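You operate a simulated robot arm through the tools that you are given. There is no shell and no other tool.

Carry out the task below with a simulated robot arm. There is one attempt and no reset: what you move stays moved.

JOB
Switch on and start the drum in high gear at speed 2.
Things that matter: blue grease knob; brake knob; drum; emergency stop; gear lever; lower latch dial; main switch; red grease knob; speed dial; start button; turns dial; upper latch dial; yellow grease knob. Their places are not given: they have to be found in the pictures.

The check looks at the end state, three seconds after you hand in, the way a careful person would. Anything else that was tipped, shoved, dropped, spilled or broken makes it a failure.

ROBOT AND FRAMES
A 6-joint arm with a two-finger gripper, fixed in place. Base frame: the origin is on the floor under the middle of its stand, x ahead of it, y to its left, z up. Units: m, degrees, N and s.
It reaches about 1.417 m from its shoulder. Its first joint turns from -166.0 to 166.0 degrees. Payload 3.43 kg.
Tool frame: the origin (TCP) lies between the finger pads and is the grasp point; the fingertips stand 0.02 m ahead of it; z points along the fingers, y is the line along which they close. The gripper opens to 0.19 m; its body begins 0.248 m behind the TCP.
Orientation is that of the tool frame in the base frame, as a unit quaternion [w, x, y, z]. With the fingers straight down and closing along the base's y, the tool's x points along the base's -x, its y along +y and its z along -z.

CONTROLS
- The arm moves only by the tool servo_tool. Its argument "deltas" is a list of rows, each a list of 3 entries, a list of its own where there are three numbers: the turn, a rotation vector about the base's x, y, z in degrees, then the shift along the base's x, y, z in m, then the finger opening in m, from 0 to 0.19. In form: [[[wx, wy, wz], [dx, dy, dz], grip], ...]. A call has 1 to 20 rows; each row is the pose to reach, as a shift and turn from the pose commanded when the call began. Rows are played at 5 a second. More than 0.05 m and 8.6 degrees between two rows, or a gripper value outside its range, and nothing of the call is played. Where a pose cannot be reached the arm comes as near as it can. A force on the tool above 60 N (or 10 N above the force at the start of the call, whichever is more), or a blocked arm, ends the call early, and 0.2 s more pass. The fingers move at their own pace (about 0.153 m/s each) and stop on an object; they squeeze with about 21 N. The grip force told is the motor's: it shows also when the fingers shut on nothing. Time passes only in rows, and 0.2 s behind the last, so rows that repeat a pose let the fingers close. It gives the time, the measured TCP pose, the force on the tool (base axes), the opening and the grip force at its end, in the units of the frame above (readings bear some noise), with the torque about the TCP (base axes, N m) and any sound that the robot's microphone picked up.
- Cameras (640 x 400 px; columns grow to the right, rows downward): "scene" is fixed at [0.2187, 0.6491, 1.4506]; the picture's right is [-0.91, -0.42, 0.00], its down [-0.14, 0.29, -0.95] and it looks along [0.40, -0.86, -0.32] (base axes); focal length 214 px, centre (320, 200). "wrist" rides on the gripper at [0.07, -0.008, -0.288] in the tool frame; the picture's right is [0.12, 0.99, 0.00], its down [-0.96, 0.12, -0.25] and it looks along [-0.25, 0.03, 0.97] (tool axes); focal length 261 px, centre (320, 200).
- get_image(camera): a new picture of that camera. The clock stands still meanwhile.
- move_column(by): moves the trunk up (or, below 0, down) by that many m; the arm rides with it, the base frame stays. It gives what a move gives, with no picture.
- probe_pixels(camera, pixels): there is no depth. For up to 12 entries [column, row, z] of the newest picture of that camera ("zoom" is the newest enlarged one), the place [x, y] in the base frame at which the ray of that pixel passes the height z, good to about 0.002 m. The clock stands still meanwhile.
- inspect(camera, box): a new picture of the part [left, top, right, bottom] of that camera's present view, enlarged. The clock stands still meanwhile.
- hand_in(): hands the job in; it is judged then, once.

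Leave the gripper open and the arm clear of the work at the hand-in unless told otherwise.

The tools are called after "Call:" by a JSON object that holds its "fn" and its "kwargs". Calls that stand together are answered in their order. servo_tool: Moves the arm, as the interface text tells. Its arguments: {"type":"object","properties":{"deltas":{"type":"array"}},"required":["deltas"]} The other tools are called the same way: move_column (by) moves the trunk up or down; get_image (camera) takes a picture; probe_pixels (camera, pixels) gives the place at which the rays of pixels pass given heights; inspect (camera, box) takes an enlarged picture of a part of a camera's view; hand_in () hands the job in.

At the start:

```text
t: 0.0
position: [0.509, -0.0497, 1.6471]
orientation: [0.0, -0.001, 1.0, 0.0]
ft_force: [0.6, 0.6, 0.4]
wrist_torque: [0.01, 0.03, -0.02]
opening: 0.19
grip_force: 0.1
trunk travel left (down, up): [-0.375, 0.065]
```

scene: 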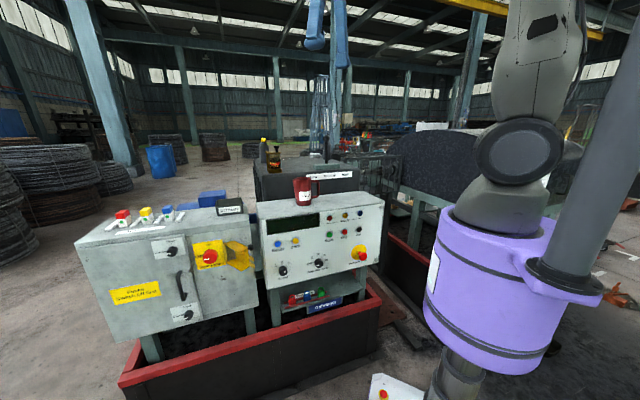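
wrist: 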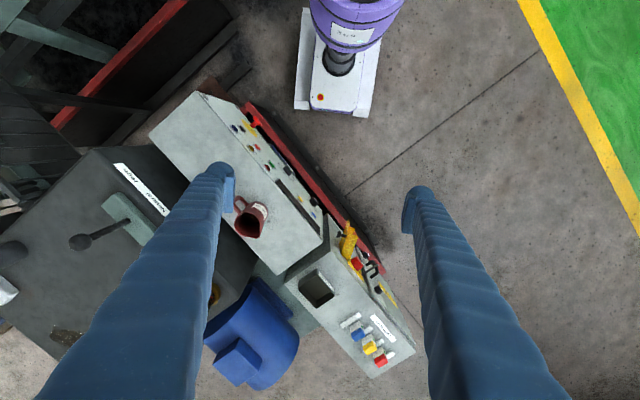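

I see two control boxes (a left cabinet with latch dials and an emergency stop, a right panel with dials and buttons) and a gear lever on the big machine behind. I'll enlarge several parts to read the labels.

Call:
{"fn": "inspect", "kwargs": {"camera": "scene", "box": [250, 190, 390, 320]}}

Call:
{"fn": "inspect", "kwargs": {"camera": "scene", "box": [70, 190, 270, 350]}}

Call:
{"fn": "inspect", "kwargs": {"camera": "wrist", "box": [0, 90, 280, 350]}}

Call:
{"fn": "inspect", "kwargs": {"camera": "wrist", "box": [220, 90, 430, 380]}}

```text
3.08 times, centred on (320, 255) of scene
```

zoom: 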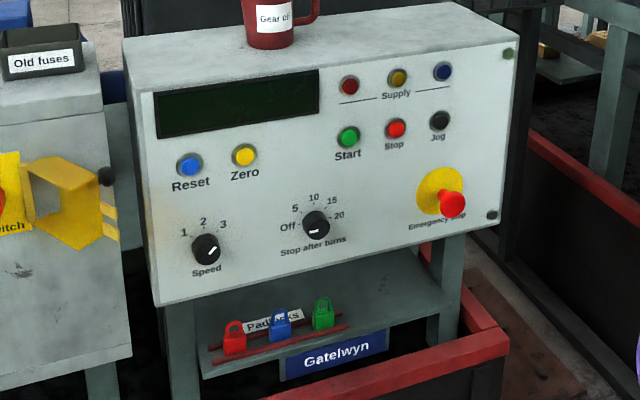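

```text
2.50 times, centred on (170, 270) of scene
```

zoom: 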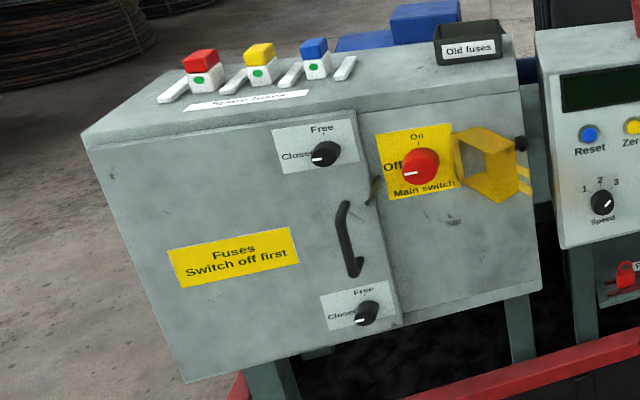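

```text
1.54 times, centred on (140, 220) of wrist
```

zoom: 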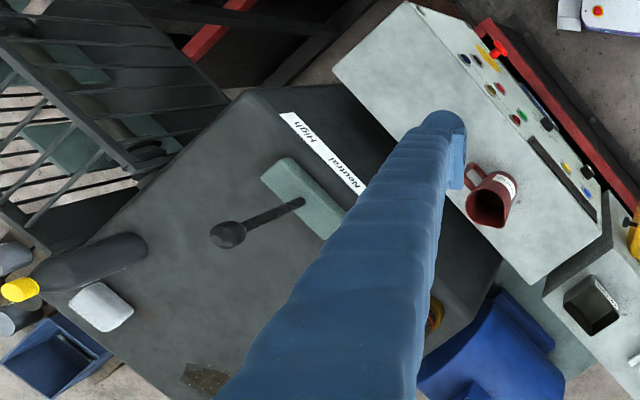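

```text
1.38 times, centred on (325, 235) of wrist
```

zoom: 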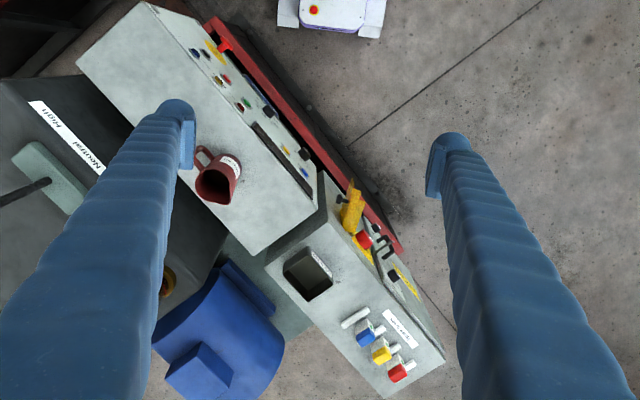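

Next I zoom in tighter on the panel's dials, the emergency stop, the main switch, and the machine behind with the lever and any brake knob.

Call:
{"fn": "inspect", "kwargs": {"camera": "scene", "box": [262, 240, 342, 290]}}

Call:
{"fn": "inspect", "kwargs": {"camera": "scene", "box": [315, 200, 395, 270]}}

Call:
{"fn": "inspect", "kwargs": {"camera": "scene", "box": [150, 225, 260, 330]}}

Call:
{"fn": "inspect", "kwargs": {"camera": "scene", "box": [230, 120, 400, 215]}}

Call:
{"fn": "inspect", "kwargs": {"camera": "wrist", "box": [60, 140, 240, 260]}}

Call:
{"fn": "inspect", "kwargs": {"camera": "wrist", "box": [0, 0, 200, 150]}}

Call:
{"fn": "inspect", "kwargs": {"camera": "wrist", "box": [0, 200, 120, 360]}}

```text
8.00 times, centred on (302, 265) of scene
```

zoom: 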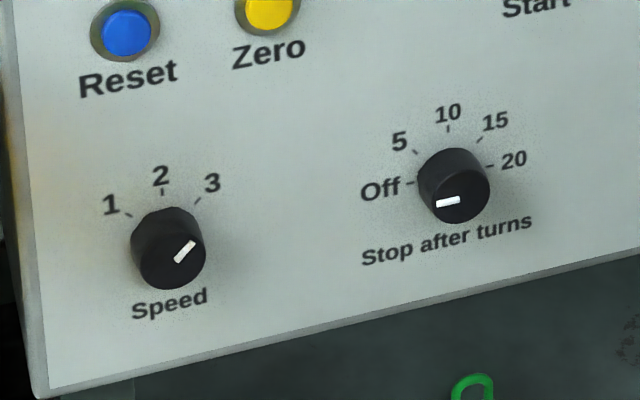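

```text
5.71 times, centred on (355, 235) of scene
```

zoom: 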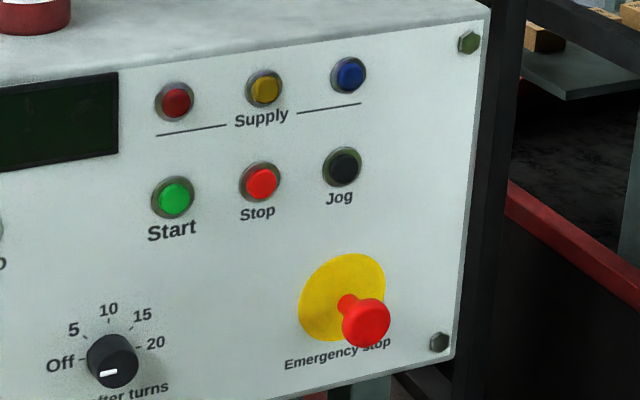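

```text
3.81 times, centred on (205, 278) of scene
```

zoom: 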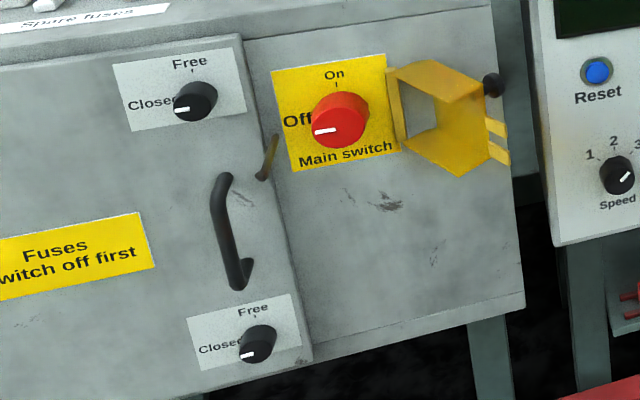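

```text
3.76 times, centred on (315, 168) of scene
```

zoom: 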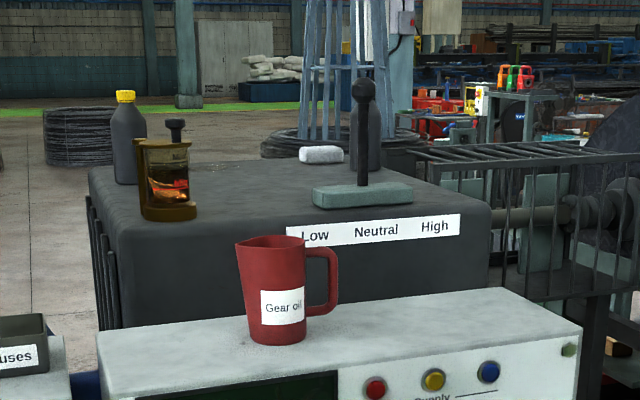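

```text
3.33 times, centred on (150, 200) of wrist
```

zoom: 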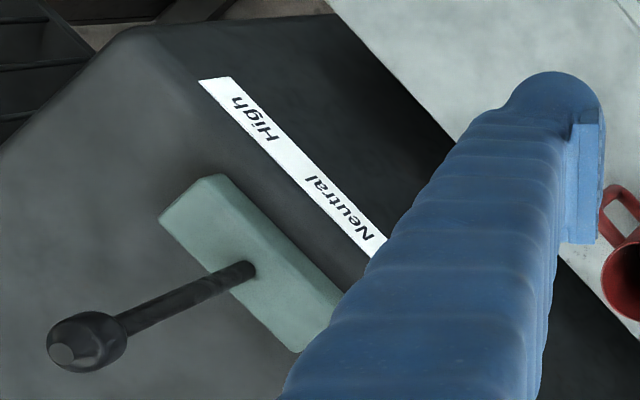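

```text
2.67 times, centred on (100, 75) of wrist
```

zoom: 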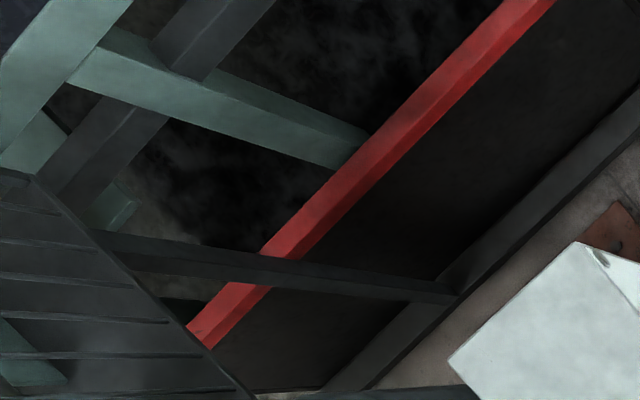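

```text
2.50 times, centred on (60, 280) of wrist
```

zoom: 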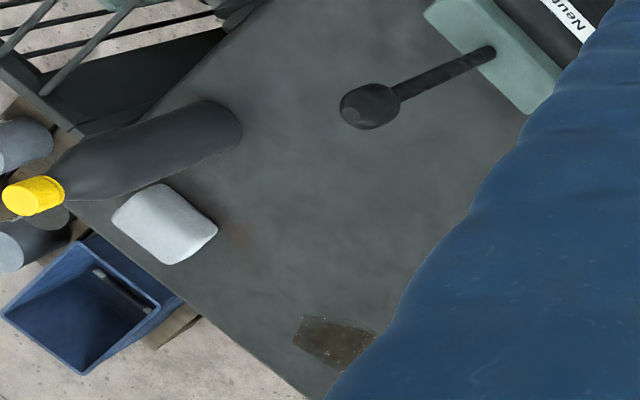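

The speed dial's pointer is at 3, turns at Off, main switch at Off, both latches Closed, lever at Neutral. I still need to find the brake knob and grease knobs. I'll first probe the panel's corners at an estimated top height of about 1.09 m to get its layout (wrist: (205,92), (323,240), (150,130), (248,290)).

Call:
{"fn": "get_image", "kwargs": {"camera": "wrist"}}

Call:
{"fn": "get_image", "kwargs": {"camera": "scene"}}

Call:
{"fn": "probe_pixels", "kwargs": {"camera": "wrist", "pixels": [[205, 92, 1.09], [323, 238, 1.09], [150, 130, 1.09], [248, 285, 1.09], [205, 92, 1.06], [323, 238, 1.06], [415, 350, 1.0], [372, 377, 1.0], [327, 242, 1.0], [80, 241, 1.3], [128, 222, 1.1]]}}

Call:
{"fn": "probe_pixels", "kwargs": {"camera": "scene", "pixels": [[383, 201, 1.09], [258, 213, 1.09], [383, 201, 1.06], [258, 213, 1.06], [283, 272, 0.95], [209, 256, 0.9], [359, 253, 0.9], [326, 144, 1.3], [230, 232, 1.0]]}}

```text
taken
```

wrist: 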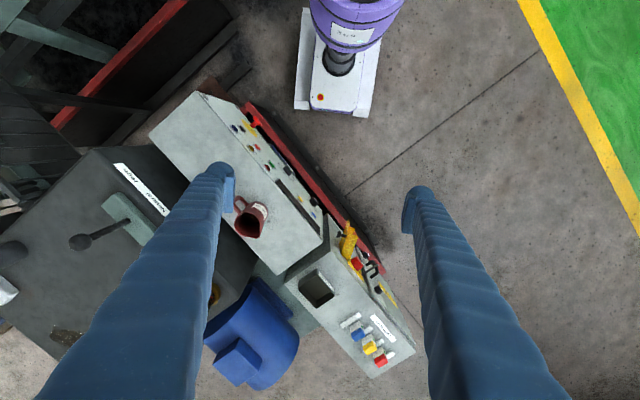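

```text
taken
```

scene: 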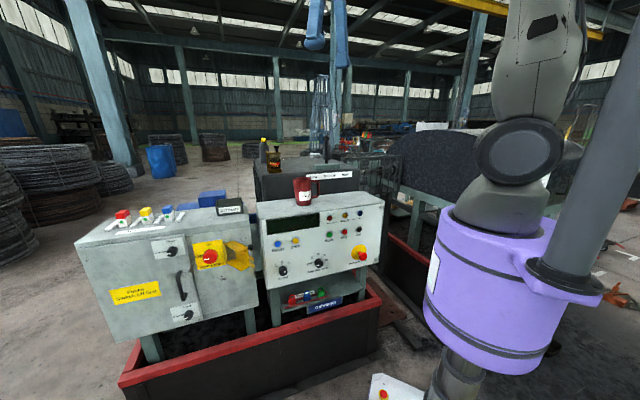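

```text
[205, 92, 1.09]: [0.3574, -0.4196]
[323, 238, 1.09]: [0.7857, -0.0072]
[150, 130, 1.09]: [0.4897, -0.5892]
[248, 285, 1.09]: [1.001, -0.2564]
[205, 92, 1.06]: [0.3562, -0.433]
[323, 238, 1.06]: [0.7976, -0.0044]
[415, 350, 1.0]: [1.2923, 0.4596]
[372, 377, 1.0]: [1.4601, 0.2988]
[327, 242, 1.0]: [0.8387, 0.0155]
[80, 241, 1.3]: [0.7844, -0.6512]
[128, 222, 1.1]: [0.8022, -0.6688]
```

```text
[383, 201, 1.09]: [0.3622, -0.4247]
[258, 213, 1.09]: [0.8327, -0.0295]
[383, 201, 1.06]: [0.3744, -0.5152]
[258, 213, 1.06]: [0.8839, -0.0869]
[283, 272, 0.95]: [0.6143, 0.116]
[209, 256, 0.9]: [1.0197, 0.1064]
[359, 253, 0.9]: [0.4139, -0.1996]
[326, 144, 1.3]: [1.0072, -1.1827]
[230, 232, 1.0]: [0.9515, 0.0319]
```

The panel's top is at about z = 1.09, and its front runs from (0.36,-0.42) to (0.79,-0.01), facing the robot. Now I look closer at the machine behind for the brake knob, the grease knobs and the drum.

Call:
{"fn": "inspect", "kwargs": {"camera": "scene", "box": [345, 125, 425, 175]}}

Call:
{"fn": "inspect", "kwargs": {"camera": "scene", "box": [250, 130, 310, 180]}}

Call:
{"fn": "inspect", "kwargs": {"camera": "scene", "box": [380, 120, 560, 240]}}

Call:
{"fn": "inspect", "kwargs": {"camera": "scene", "box": [280, 270, 390, 400]}}

Call:
{"fn": "inspect", "kwargs": {"camera": "scene", "box": [560, 200, 640, 400]}}

```text
8.00 times, centred on (385, 150) of scene
```

zoom: 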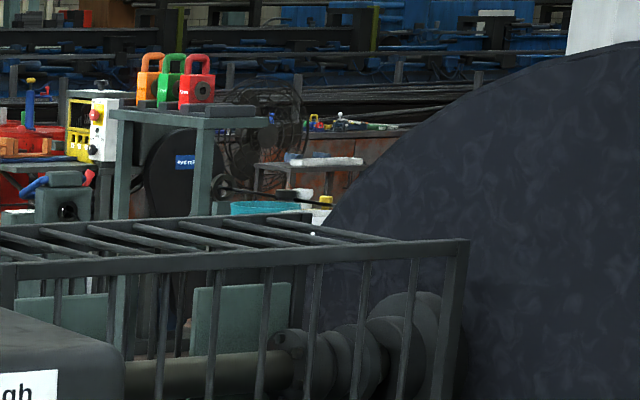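

```text
8.00 times, centred on (280, 155) of scene
```

zoom: 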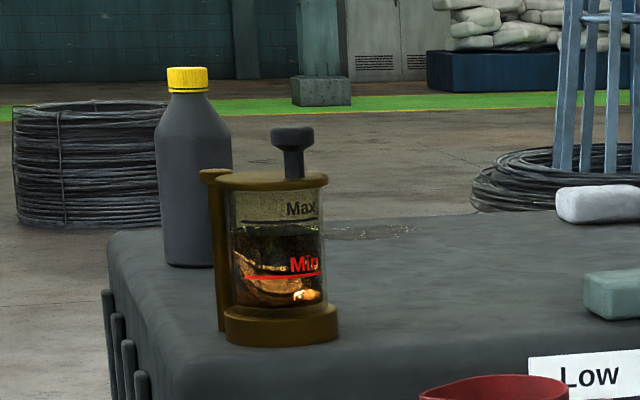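

```text
3.33 times, centred on (470, 180) of scene
```

zoom: 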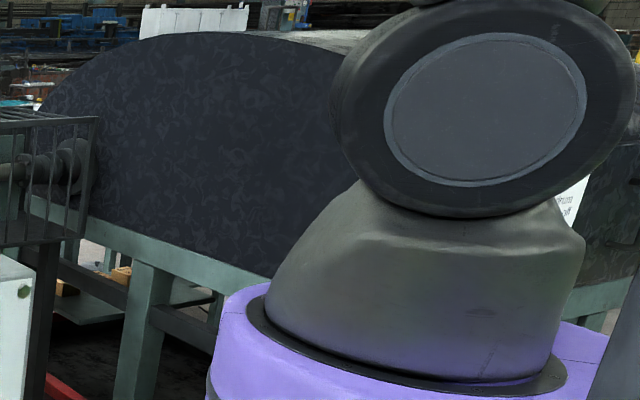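

```text
3.08 times, centred on (335, 335) of scene
```

zoom: 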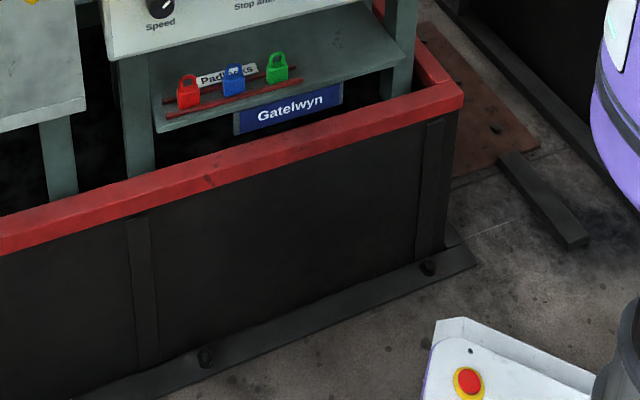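

```text
2.00 times, centred on (600, 300) of scene
```

zoom: 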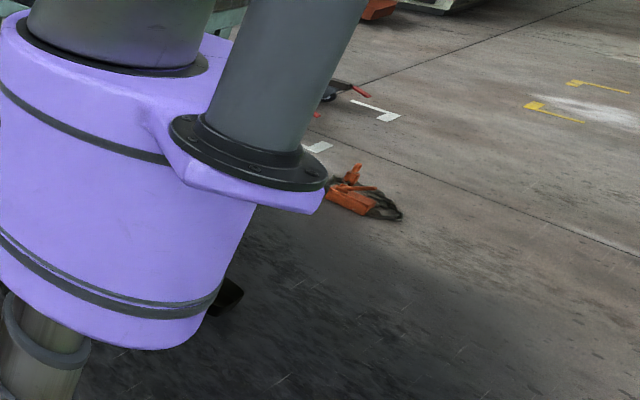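

I can see the drum (big dark disc, scene (440,160)) behind a guard cage, and a sign near scene (570,200) that is partly hidden. I'll tilt the wrist camera toward −y to look at the drum and find the brake and grease knobs. All in free air.

Call:
{"fn": "servo_tool", "kwargs": {"deltas": [[[-8, 0, 0], [0, 0, 0], 0.19], [[-16, 0, 0], [0, 0, 0], 0.19], [[-24, 0, 0], [0, 0, 0], 0.19], [[-32, 0, 0], [0, 0, 0], 0.19], [[-40, 0, 0], [0, 0, 0], 0.19], [[-48, 0, 0], [0, 0, 0], 0.19]]}}

Call:
{"fn": "get_image", "kwargs": {"camera": "wrist"}}

Call:
{"fn": "get_image", "kwargs": {"camera": "scene"}}

```text
t: 1.4
position: [0.5088, -0.0477, 1.6473]
orientation: [-0.001, 0.0, 0.913, -0.409]
ft_force: [1.1, 0.5, 0.0]
wrist_torque: [-0.1, 0.07, -0.02]
opening: 0.19
grip_force: 0.0
trunk travel left (down, up): [-0.375, 0.065]
```

```text
taken
```

wrist: 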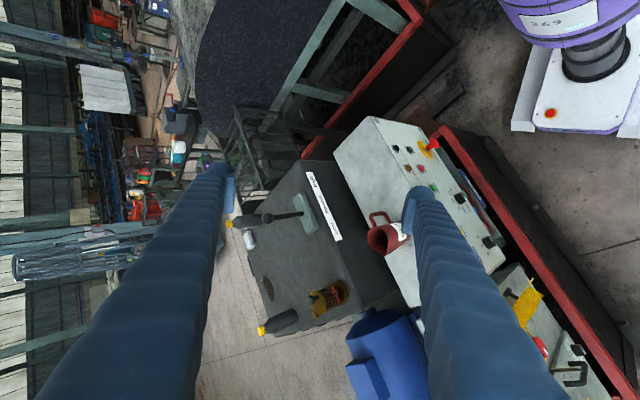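

```text
taken
```

scene: 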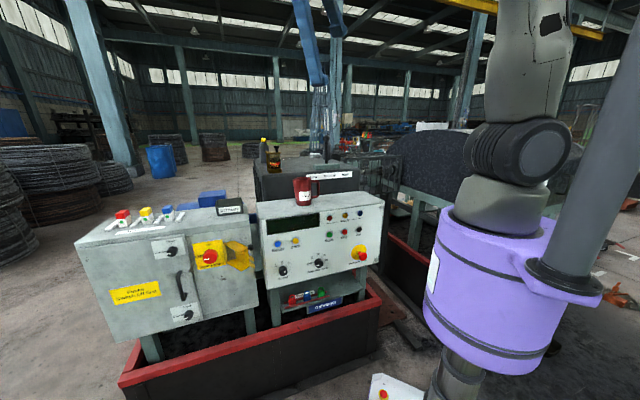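

The wrist view now shows the gearbox with lever (300,212), its brass oil pot (328,298), and the drum near the top (230,60). I'll yaw the tool toward −x to see the drum, its frame and the sign.

Call:
{"fn": "servo_tool", "kwargs": {"deltas": [[[0, 0, -8], [0, 0, 0], 0.19], [[0, 0, -16], [0, 0, 0], 0.19], [[0, 0, -24], [0, 0, 0], 0.19], [[0, 0, -32], [0, 0, 0], 0.19], [[0, 0, -40], [0, 0, 0], 0.19]]}}

Call:
{"fn": "get_image", "kwargs": {"camera": "wrist"}}

Call:
{"fn": "get_image", "kwargs": {"camera": "scene"}}

```text
t: 2.6
position: [0.4899, -0.0806, 1.5847]
orientation: [-0.133, 0.311, 0.861, -0.38]
ft_force: [-0.3, -0.2, 0.3]
wrist_torque: [0.07, 0.06, -0.1]
opening: 0.1902
grip_force: 0.1
out of reach, approached as far as the arm can: row 3, 4, 5
trunk travel left (down, up): [-0.375, 0.065]
```

```text
taken
```

wrist: 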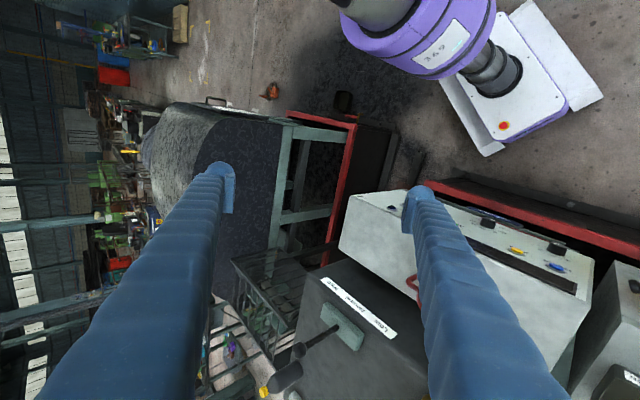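

```text
taken
```

scene: 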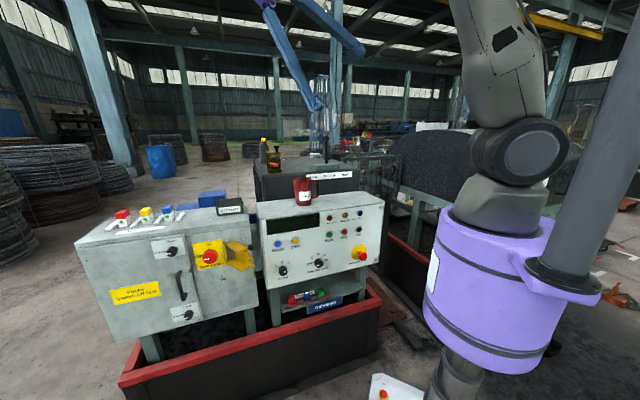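

The drum is at wrist (190,150) on a green-grey frame. I'll zoom in on several parts to look for the brake and grease knobs.

Call:
{"fn": "inspect", "kwargs": {"camera": "wrist", "box": [130, 70, 360, 210]}}

Call:
{"fn": "inspect", "kwargs": {"camera": "wrist", "box": [200, 190, 410, 400]}}

Call:
{"fn": "inspect", "kwargs": {"camera": "wrist", "box": [320, 170, 640, 400]}}

Call:
{"fn": "inspect", "kwargs": {"camera": "wrist", "box": [60, 0, 200, 200]}}

```text
2.78 times, centred on (245, 140) of wrist
```

zoom: 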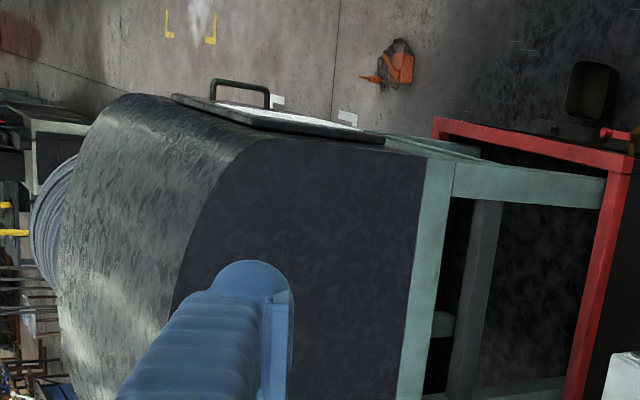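

```text
1.90 times, centred on (305, 295) of wrist
```

zoom: 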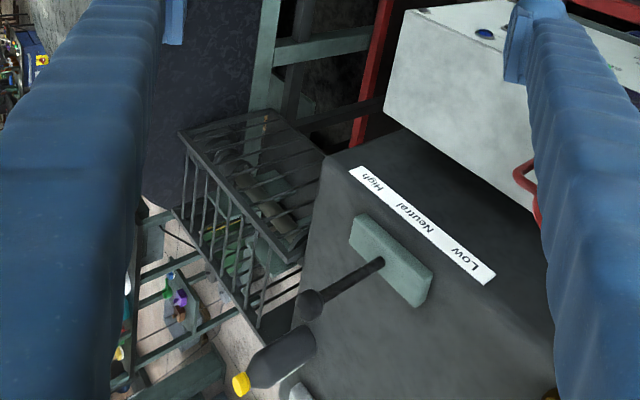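

```text
1.74 times, centred on (480, 285) of wrist
```

zoom: 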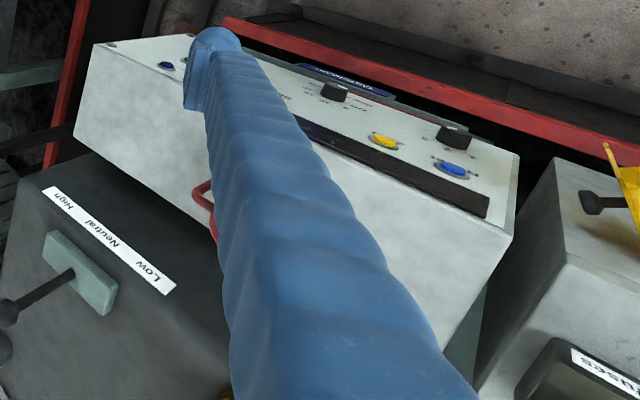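

```text
2.00 times, centred on (130, 100) of wrist
```

zoom: 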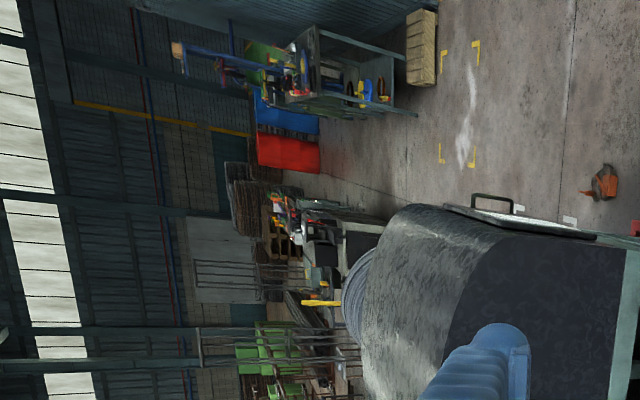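

I'll zoom in on the dark box near (345,105), the red bit at (375,136), and the hatch sign.

Call:
{"fn": "inspect", "kwargs": {"camera": "wrist", "box": [320, 80, 400, 150]}}

Call:
{"fn": "inspect", "kwargs": {"camera": "wrist", "box": [190, 85, 270, 135]}}

Call:
{"fn": "inspect", "kwargs": {"camera": "wrist", "box": [200, 230, 300, 340]}}

```text
5.71 times, centred on (360, 115) of wrist
```

zoom: 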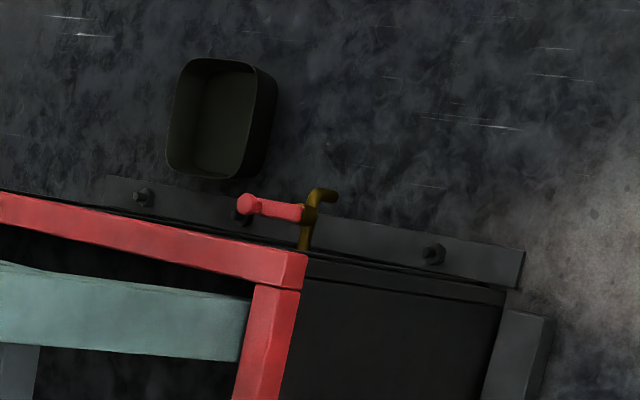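

```text
8.00 times, centred on (230, 110) of wrist
```

zoom: 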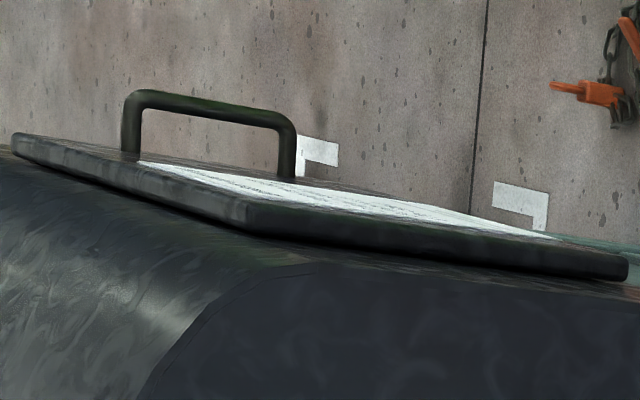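

```text
3.64 times, centred on (250, 285) of wrist
```

zoom: 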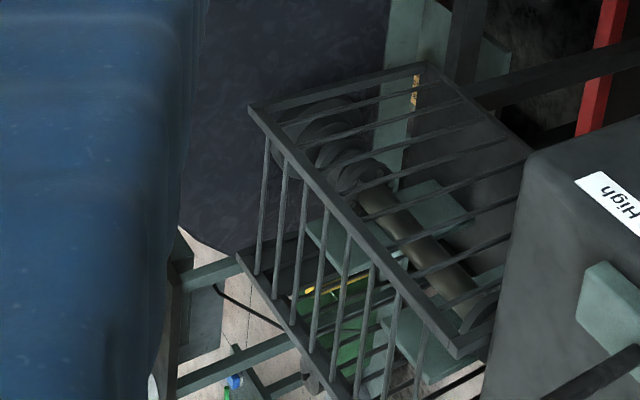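

There's a drain valve with a red handle and a catch tray, and a hatch on the drum housing with a sign; no brake or grease knob visible yet. I'll point the tool back down and carry it toward (0.25,−0.6,1.65) above the drum area to look from there.

Call:
{"fn": "servo_tool", "kwargs": {"deltas": [[[6.13, -5.14, 0], [-0.01, -0.021, 0], 0.19], [[12.26, -10.28, 0], [-0.02, -0.042, 0], 0.19], [[18.39, -15.42, 0], [-0.04, -0.084, 0], 0.19], [[24.52, -20.56, 0], [-0.06, -0.126, 0], 0.19], [[30.65, -25.7, 0], [-0.08, -0.168, 0], 0.19], [[36.78, -30.84, 0], [-0.1, -0.21, 0], 0.19], [[36.78, -30.84, 0], [-0.12, -0.252, 0], 0.19], [[36.78, -30.84, 0], [-0.14, -0.294, 0], 0.19], [[36.78, -30.84, 0], [-0.16, -0.336, 0], 0.19], [[36.78, -30.84, 0], [-0.18, -0.378, 0], 0.19], [[36.78, -30.84, 0], [-0.2, -0.42, 0], 0.19], [[36.78, -30.84, 0], [-0.22, -0.462, 0], 0.19], [[36.78, -30.84, 0], [-0.24, -0.504, 0], 0.19], [[36.78, -30.84, 0], [-0.26, -0.546, 0], 0.19]]}}

Call:
{"fn": "get_image", "kwargs": {"camera": "wrist"}}

Call:
{"fn": "get_image", "kwargs": {"camera": "scene"}}

```text
t: 5.6
position: [0.2286, -0.6302, 1.5814]
orientation: [0.0, 0.342, 0.94, 0.0]
ft_force: [0.5, -1.6, -0.5]
wrist_torque: [0.2, 0.02, 0.01]
opening: 0.1902
grip_force: 0.0
trunk travel left (down, up): [-0.375, 0.065]
```

```text
taken
```

wrist: 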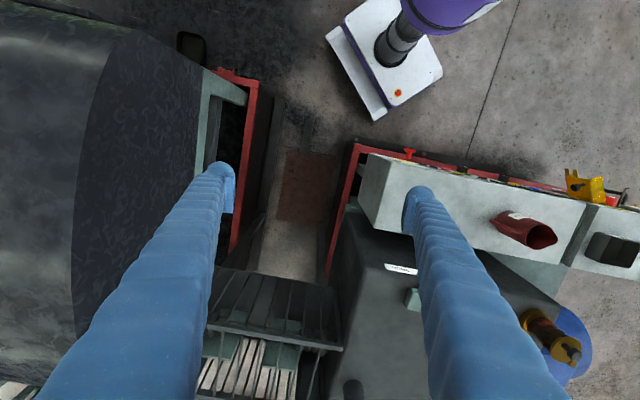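

```text
taken
```

scene: 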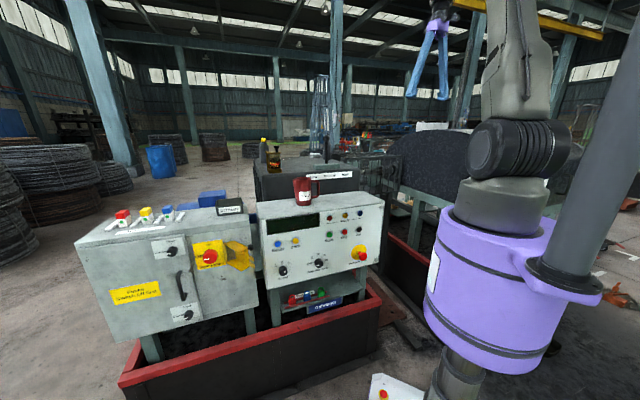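

From above the drum housing is on the left. I'll zoom in on the cage and the housing.

Call:
{"fn": "inspect", "kwargs": {"camera": "wrist", "box": [190, 250, 360, 400]}}

Call:
{"fn": "inspect", "kwargs": {"camera": "wrist", "box": [0, 0, 260, 190]}}

Call:
{"fn": "inspect", "kwargs": {"camera": "wrist", "box": [480, 280, 640, 400]}}

```text
2.67 times, centred on (275, 325) of wrist
```

zoom: 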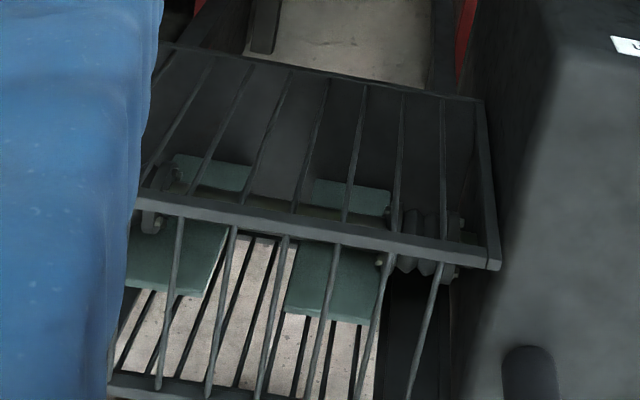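

```text
2.11 times, centred on (130, 95) of wrist
```

zoom: 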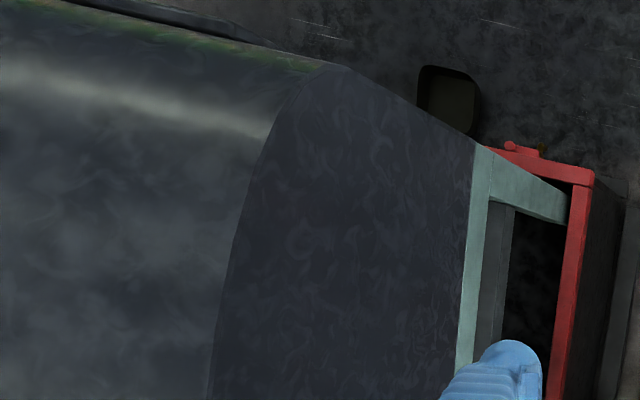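

```text
3.33 times, centred on (560, 340) of wrist
```

zoom: 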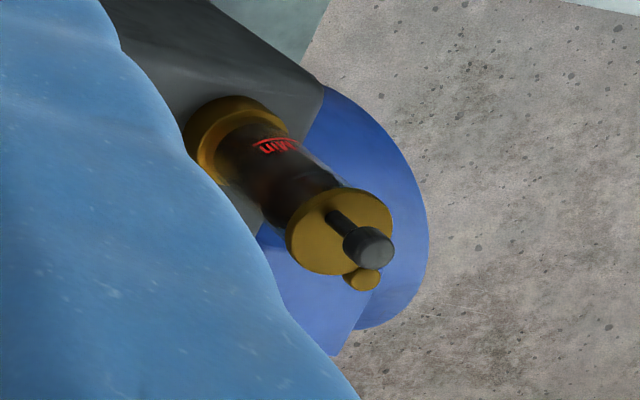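

No knobs visible there. I'll swing around the base to about (−0.32,−0.59) at the same height (drum housing top is about z=1.45, fingertips at 1.56) to see the front side of the drum housing.

Call:
{"fn": "servo_tool", "kwargs": {"deltas": [[[0, 0, -4], [-0.0445, -0.0144, 0.01], 0.19], [[0, 0, -8], [-0.0899, -0.0257, 0.02], 0.19], [[0, 0, -12], [-0.136, -0.0338, 0.02], 0.19], [[0, 0, -16], [-0.1826, -0.0386, 0.02], 0.19], [[0, 0, -20], [-0.2293, -0.0402, 0.02], 0.19], [[0, 0, -24], [-0.2761, -0.0385, 0.02], 0.19], [[0, 0, -28], [-0.3226, -0.0336, 0.02], 0.19], [[0, 0, -32], [-0.3687, -0.0254, 0.02], 0.19], [[0, 0, -36], [-0.4141, -0.014, 0.02], 0.19], [[0, 0, -40], [-0.4586, 0.0005, 0.02], 0.19], [[0, 0, -44], [-0.5019, 0.0181, 0.02], 0.19], [[0, 0, -48], [-0.544, 0.0386, 0.02], 0.19]]}}

Call:
{"fn": "get_image", "kwargs": {"camera": "wrist"}}

Call:
{"fn": "get_image", "kwargs": {"camera": "scene"}}

```text
t: 8.2
position: [-0.3185, -0.5895, 1.6056]
orientation: [0.0, 0.694, 0.72, 0.0]
ft_force: [-0.6, 1.1, -0.7]
wrist_torque: [-0.09, -0.1, 0.02]
opening: 0.1901
grip_force: 0.0
trunk travel left (down, up): [-0.375, 0.065]
```

```text
taken
```

wrist: 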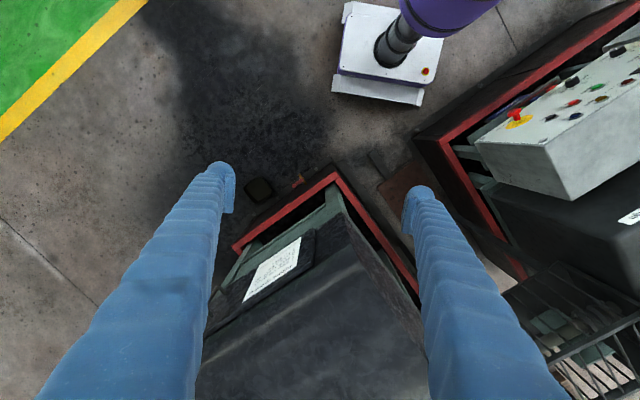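

```text
taken
```

scene: 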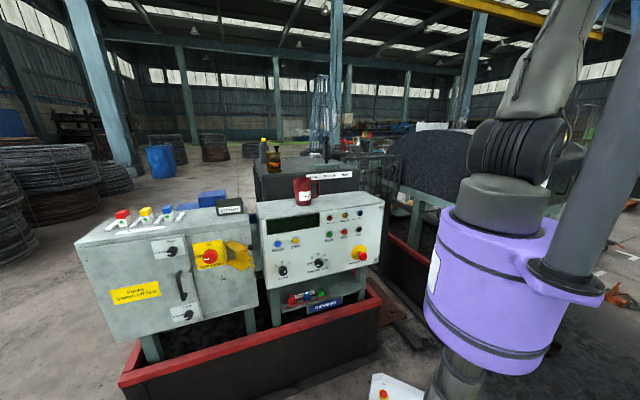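

Here the hatch sign shows at (272,268). I'll zoom in to read it and look along the frame.

Call:
{"fn": "inspect", "kwargs": {"camera": "wrist", "box": [230, 225, 320, 310]}}

Call:
{"fn": "inspect", "kwargs": {"camera": "wrist", "box": [200, 160, 430, 400]}}

Call:
{"fn": "inspect", "kwargs": {"camera": "wrist", "box": [480, 20, 640, 200]}}

Call:
{"fn": "inspect", "kwargs": {"camera": "wrist", "box": [500, 240, 640, 400]}}

```text
4.71 times, centred on (275, 268) of wrist
```

zoom: 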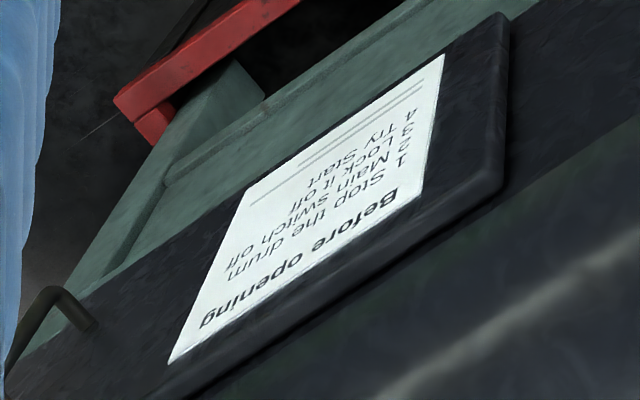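

```text
1.67 times, centred on (315, 280) of wrist
```

zoom: 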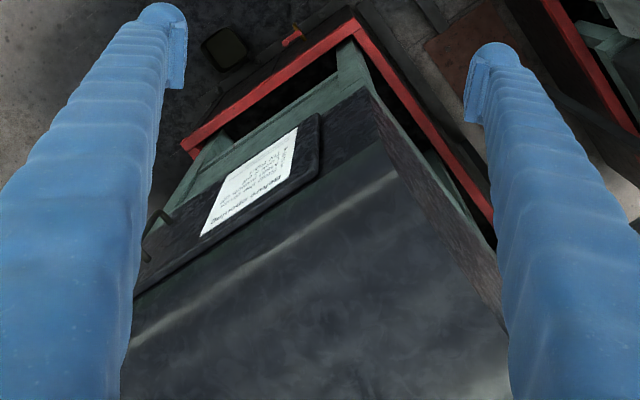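

```text
2.22 times, centred on (560, 110) of wrist
```

zoom: 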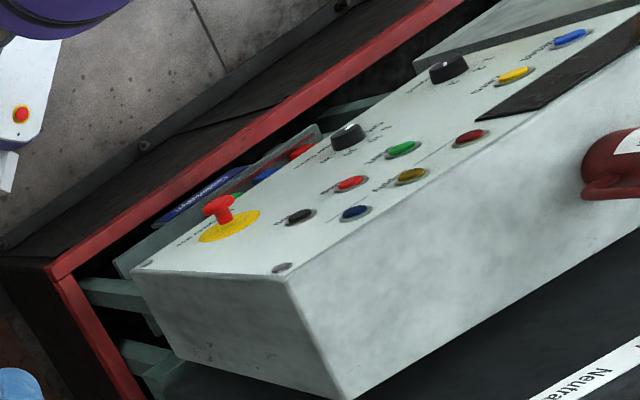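

```text
2.50 times, centred on (570, 320) of wrist
```

zoom: 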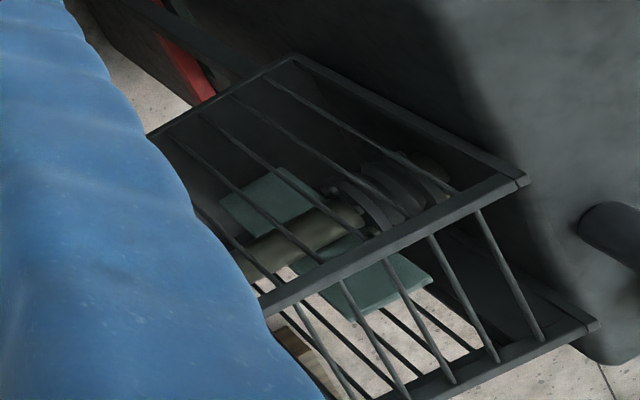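

The sign is just the lock-off procedure. Now I tilt the camera up toward −y from here to see over and behind the drum.

Call:
{"fn": "servo_tool", "kwargs": {"deltas": [[[-8, 0, 0], [0, 0.0, 0.01], 0.19], [[-16, 0, 0], [0, 0, 0.02], 0.19], [[-24, 0, 0], [0, 0, 0.03], 0.19], [[-32, 0, 0], [0, 0, 0.04], 0.19], [[-40, 0, 0], [0, 0, 0.05], 0.19]]}}

Call:
{"fn": "get_image", "kwargs": {"camera": "wrist"}}

```text
t: 9.4
position: [-0.3148, -0.5861, 1.6572]
orientation: [0.238, 0.652, 0.676, -0.247]
ft_force: [0.3, 0.0, 0.5]
wrist_torque: [0.08, 0.08, -0.05]
opening: 0.19
grip_force: 0.0
trunk travel left (down, up): [-0.375, 0.065]
```

```text
taken
```

wrist: 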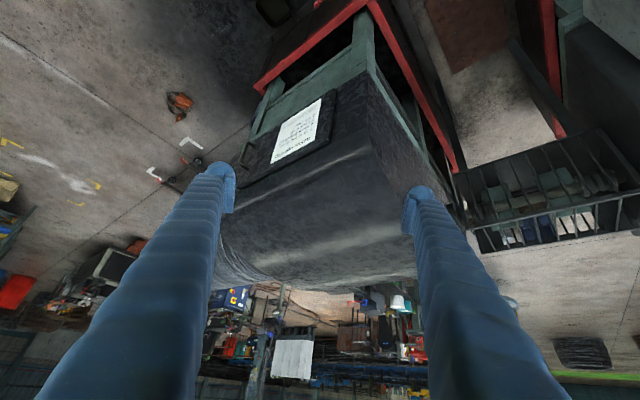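

I'll zoom in on the drum's lower end and background here.

Call:
{"fn": "inspect", "kwargs": {"camera": "wrist", "box": [195, 180, 430, 390]}}

Call:
{"fn": "inspect", "kwargs": {"camera": "wrist", "box": [120, 70, 290, 200]}}

Call:
{"fn": "inspect", "kwargs": {"camera": "wrist", "box": [430, 100, 640, 320]}}

```text
1.90 times, centred on (312, 285) of wrist
```

zoom: 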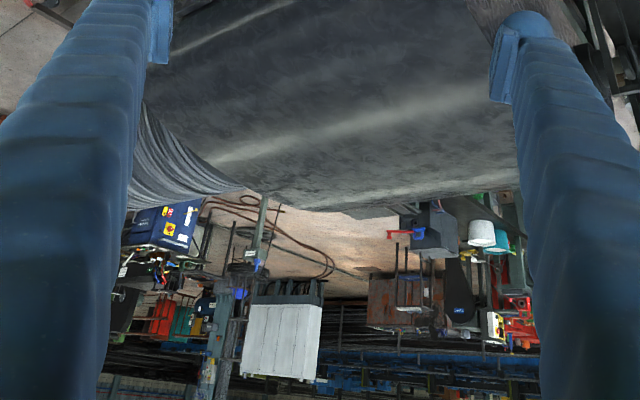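

```text
3.08 times, centred on (205, 135) of wrist
```

zoom: 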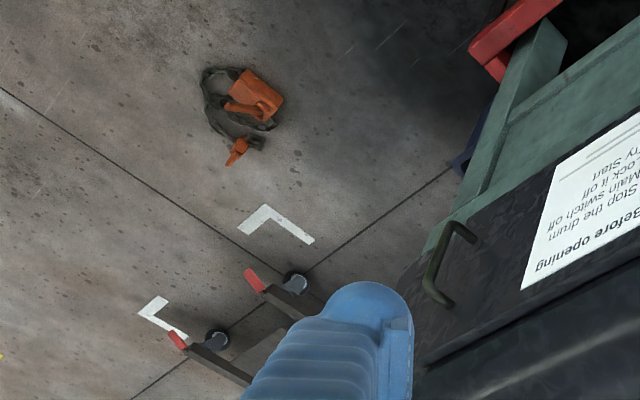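

```text
1.82 times, centred on (535, 210) of wrist
```

zoom: 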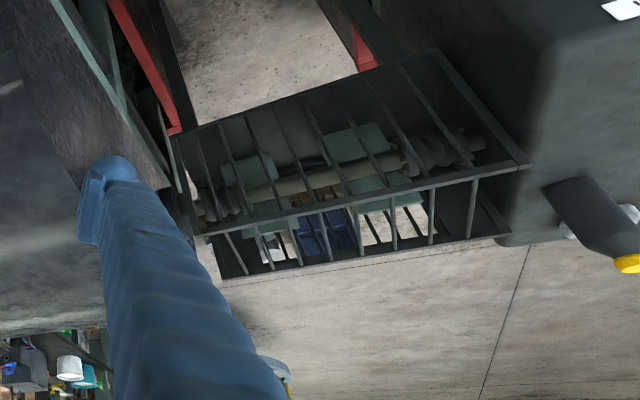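

No brake or grease knob is visible there either; the black knob by the yellow hasp on the cabinet remains a candidate. I'll untilt and swing back to the front side of the panels.

Call:
{"fn": "servo_tool", "kwargs": {"deltas": [[[8, 0, 0], [0, 0.0, 0.0], 0.19], [[16, 0, 0], [0, 0, 0.0], 0.19], [[24, 0, 0], [0, 0, 0.0], 0.19], [[32, 0, 0], [0, 0, 0.0], 0.19], [[40, 0, 0], [0, 0, 0.0], 0.19]]}}

Call:
{"fn": "servo_tool", "kwargs": {"deltas": [[[0, 0, 4], [0.0433, -0.0207, 0.0], 0.19], [[0, 0, 8], [0.0867, -0.0383, 0], 0.19], [[0, 0, 12], [0.1312, -0.0528, 0], 0.19], [[0, 0, 16], [0.1766, -0.0642, 0], 0.19], [[0, 0, 20], [0.2227, -0.0723, 0], 0.19], [[0, 0, 24], [0.2692, -0.0773, 0], 0.19], [[0, 0, 28], [0.316, -0.0789, 0], 0.19], [[0, 0, 32], [0.3627, -0.0773, 0], 0.19], [[0, 0, 36], [0.4092, -0.0725, 0], 0.19], [[0, 0, 40], [0.4553, -0.0645, 0], 0.19], [[0, 0, 44], [0.5007, -0.0533, 0], 0.19], [[0, 0, 48], [0.5452, -0.039, 0], 0.19]]}}

```text
t: 10.6
position: [-0.3174, -0.5909, 1.653]
orientation: [-0.001, 0.695, 0.719, 0.002]
ft_force: [-0.5, -0.9, -1.6]
wrist_torque: [0.32, -0.07, -0.01]
opening: 0.1898
grip_force: 0.0
trunk travel left (down, up): [-0.375, 0.065]
```

```text
t: 13.2
position: [0.2332, -0.6232, 1.6558]
orientation: [0.0, 0.341, 0.94, 0.0]
ft_force: [-0.6, -0.3, 0.9]
wrist_torque: [-0.03, 0.1, 0.03]
opening: 0.19
grip_force: 0.0
trunk travel left (down, up): [-0.375, 0.065]
```

Continuing the swing at constant height to about (0.65,0.12), above the front of the panels.

Call:
{"fn": "servo_tool", "kwargs": {"deltas": [[[0, 0, 4], [0.0427, 0.018, 0], 0.19], [[0, 0, 8], [0.0842, 0.0387, 0], 0.19], [[0, 0, 12], [0.1242, 0.0622, 0], 0.19], [[0, 0, 16], [0.1625, 0.0885, 0], 0.19], [[0, 0, 20], [0.1988, 0.1174, 0], 0.19], [[0, 0, 24], [0.233, 0.1488, 0], 0.19], [[0, 0, 28], [0.265, 0.1825, 0], 0.19], [[0, 0, 32], [0.2945, 0.2183, 0], 0.19], [[0, 0, 36], [0.3214, 0.2561, 0], 0.19], [[0, 0, 40], [0.3457, 0.2956, 0], 0.19], [[0, 0, 44], [0.3671, 0.3368, 0], 0.19], [[0, 0, 48], [0.3856, 0.3794, 0], 0.19], [[0, 0, 52], [0.4011, 0.4231, 0], 0.19], [[0, 0, 56], [0.4135, 0.4679, 0], 0.19], [[0, 0, 60], [0.4228, 0.5133, 0], 0.19], [[0, 0, 64], [0.4288, 0.5594, 0], 0.19], [[0, 0, 68], [0.4317, 0.6057, 0], 0.19], [[0, 0, 72], [0.4313, 0.6521, 0], 0.19], [[0, 0, 76], [0.4276, 0.6984, 0], 0.19], [[0, 0, 80], [0.4208, 0.7443, 0], 0.19]]}}

Call:
{"fn": "get_image", "kwargs": {"camera": "wrist"}}

Call:
{"fn": "get_image", "kwargs": {"camera": "scene"}}

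```text
t: 17.4
position: [0.6496, 0.1182, 1.6561]
orientation: [-0.001, -0.343, 0.939, 0.0]
ft_force: [-0.1, 0.2, 0.6]
wrist_torque: [-0.11, 0.0, 0.0]
opening: 0.19
grip_force: 0.0
trunk travel left (down, up): [-0.375, 0.065]
```

```text
taken
```

wrist: 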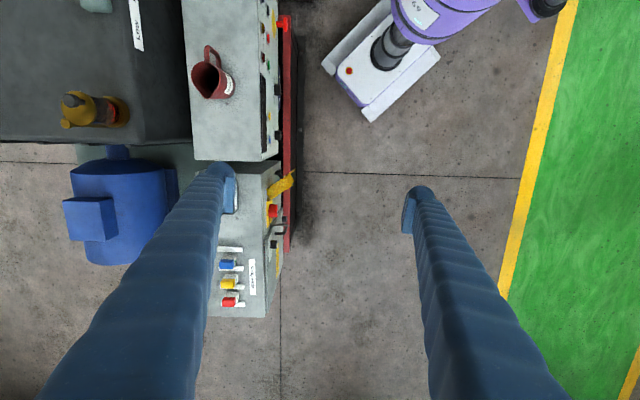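

```text
taken
```

scene: 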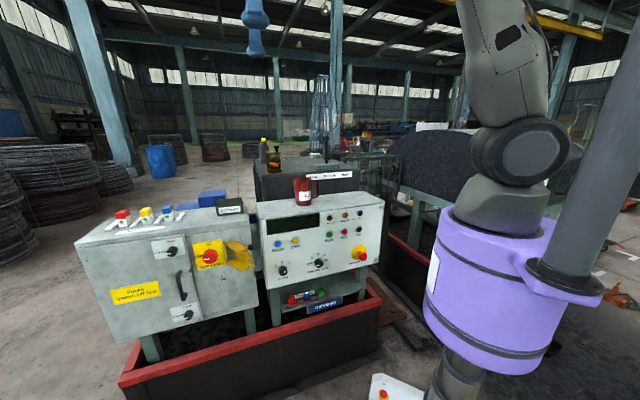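

Now the panel edges run vertically in the wrist view — a good measuring pose. I'll zoom in on the cabinet front/top and the panel front.

Call:
{"fn": "inspect", "kwargs": {"camera": "wrist", "box": [205, 150, 310, 330]}}

Call:
{"fn": "inspect", "kwargs": {"camera": "wrist", "box": [180, 0, 310, 170]}}

Call:
{"fn": "inspect", "kwargs": {"camera": "wrist", "box": [0, 0, 200, 150]}}

Call:
{"fn": "inspect", "kwargs": {"camera": "wrist", "box": [40, 130, 220, 280]}}

```text
2.22 times, centred on (258, 240) of wrist
```

zoom: 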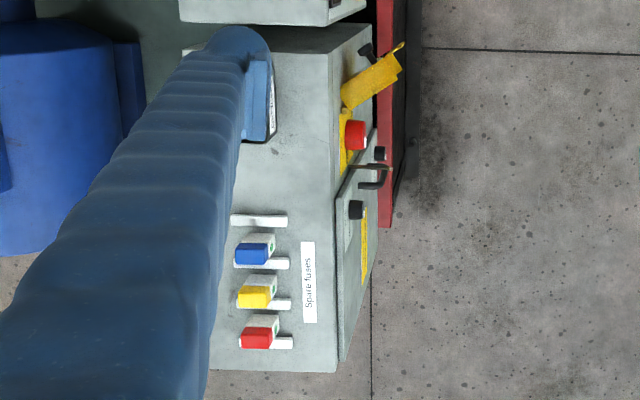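

```text
2.35 times, centred on (245, 85) of wrist
```

zoom: 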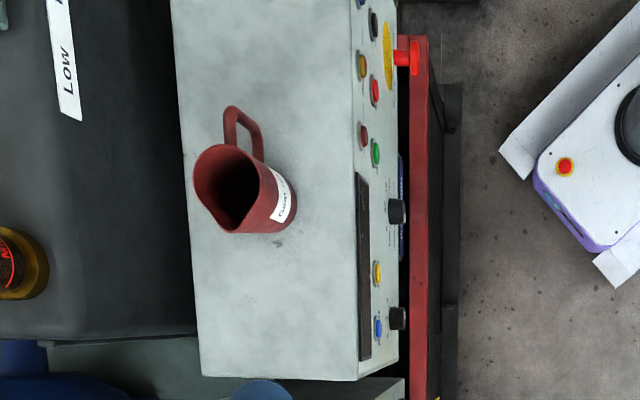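

```text
2.67 times, centred on (100, 75) of wrist
```

zoom: 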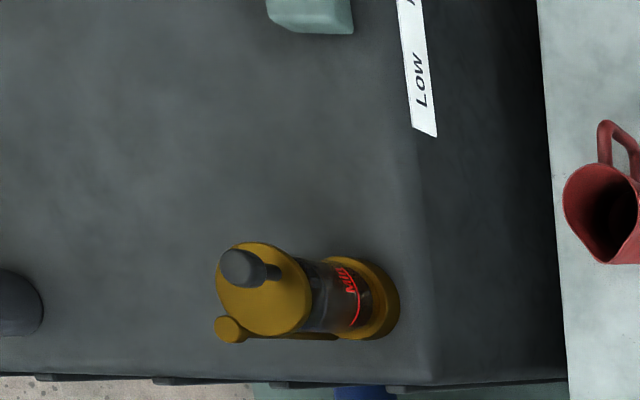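

```text
2.67 times, centred on (130, 205) of wrist
```

zoom: 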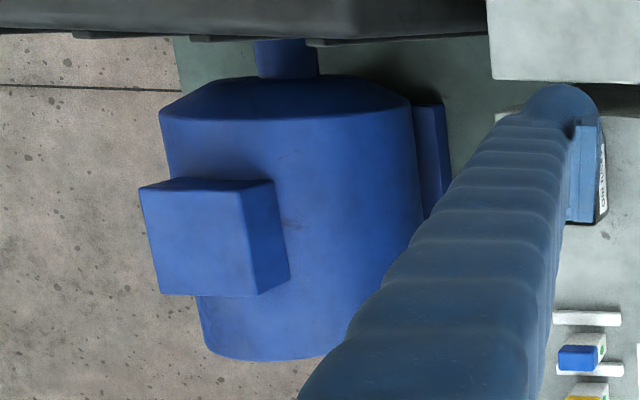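

I'll probe the panel's top front edge in this wrist picture — (258.6,42.4) and (260.7,159.5) at z=1.09 — plus the cabinet's top edge and the lever slot label, and cross-check with the scene camera.

Call:
{"fn": "get_image", "kwargs": {"camera": "wrist"}}

Call:
{"fn": "probe_pixels", "kwargs": {"camera": "wrist", "pixels": [[258.6, 42.4, 1.09], [260.7, 159.5, 1.09], [195, 158, 1.09], [258.6, 42.4, 1.08], [260.7, 159.5, 1.08], [264, 317, 1.09], [280, 163, 1.09], [208, 317, 1.09], [280, 163, 1.05], [264, 317, 1.05]]}}

Call:
{"fn": "inspect", "kwargs": {"camera": "scene", "box": [70, 180, 270, 305]}}

Call:
{"fn": "probe_pixels", "kwargs": {"camera": "scene", "pixels": [[264.2, 219.9, 1.09], [264.2, 219.9, 1.08], [383, 201, 1.09], [383, 201, 1.08], [75, 243, 1.09], [75, 243, 1.05], [256, 215, 1.09], [256, 215, 1.05]]}}

```text
taken
```

wrist: 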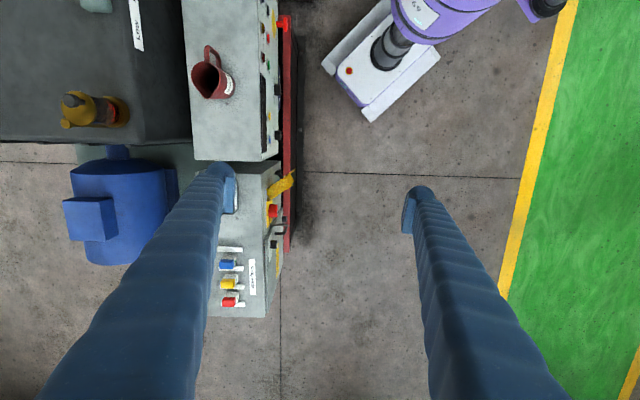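

```text
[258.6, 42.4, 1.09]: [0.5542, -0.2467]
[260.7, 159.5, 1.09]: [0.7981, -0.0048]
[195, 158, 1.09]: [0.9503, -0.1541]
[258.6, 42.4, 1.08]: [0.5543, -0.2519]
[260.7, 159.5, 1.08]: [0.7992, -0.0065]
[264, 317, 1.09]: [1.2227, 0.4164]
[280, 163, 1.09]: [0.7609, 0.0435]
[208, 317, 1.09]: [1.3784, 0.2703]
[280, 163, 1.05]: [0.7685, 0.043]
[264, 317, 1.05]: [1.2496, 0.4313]
```

```text
3.20 times, centred on (170, 242) of scene
```

zoom: 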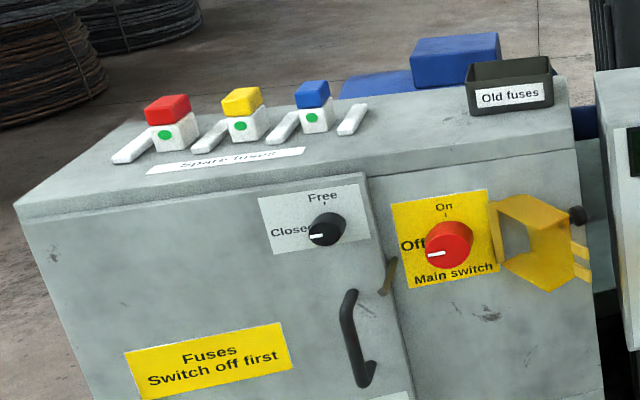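

```text
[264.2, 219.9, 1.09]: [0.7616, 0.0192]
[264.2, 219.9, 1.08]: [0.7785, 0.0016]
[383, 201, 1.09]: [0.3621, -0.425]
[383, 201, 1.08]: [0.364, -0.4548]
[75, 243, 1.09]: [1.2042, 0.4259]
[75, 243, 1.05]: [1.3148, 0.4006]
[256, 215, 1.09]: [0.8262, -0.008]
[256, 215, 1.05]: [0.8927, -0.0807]
```

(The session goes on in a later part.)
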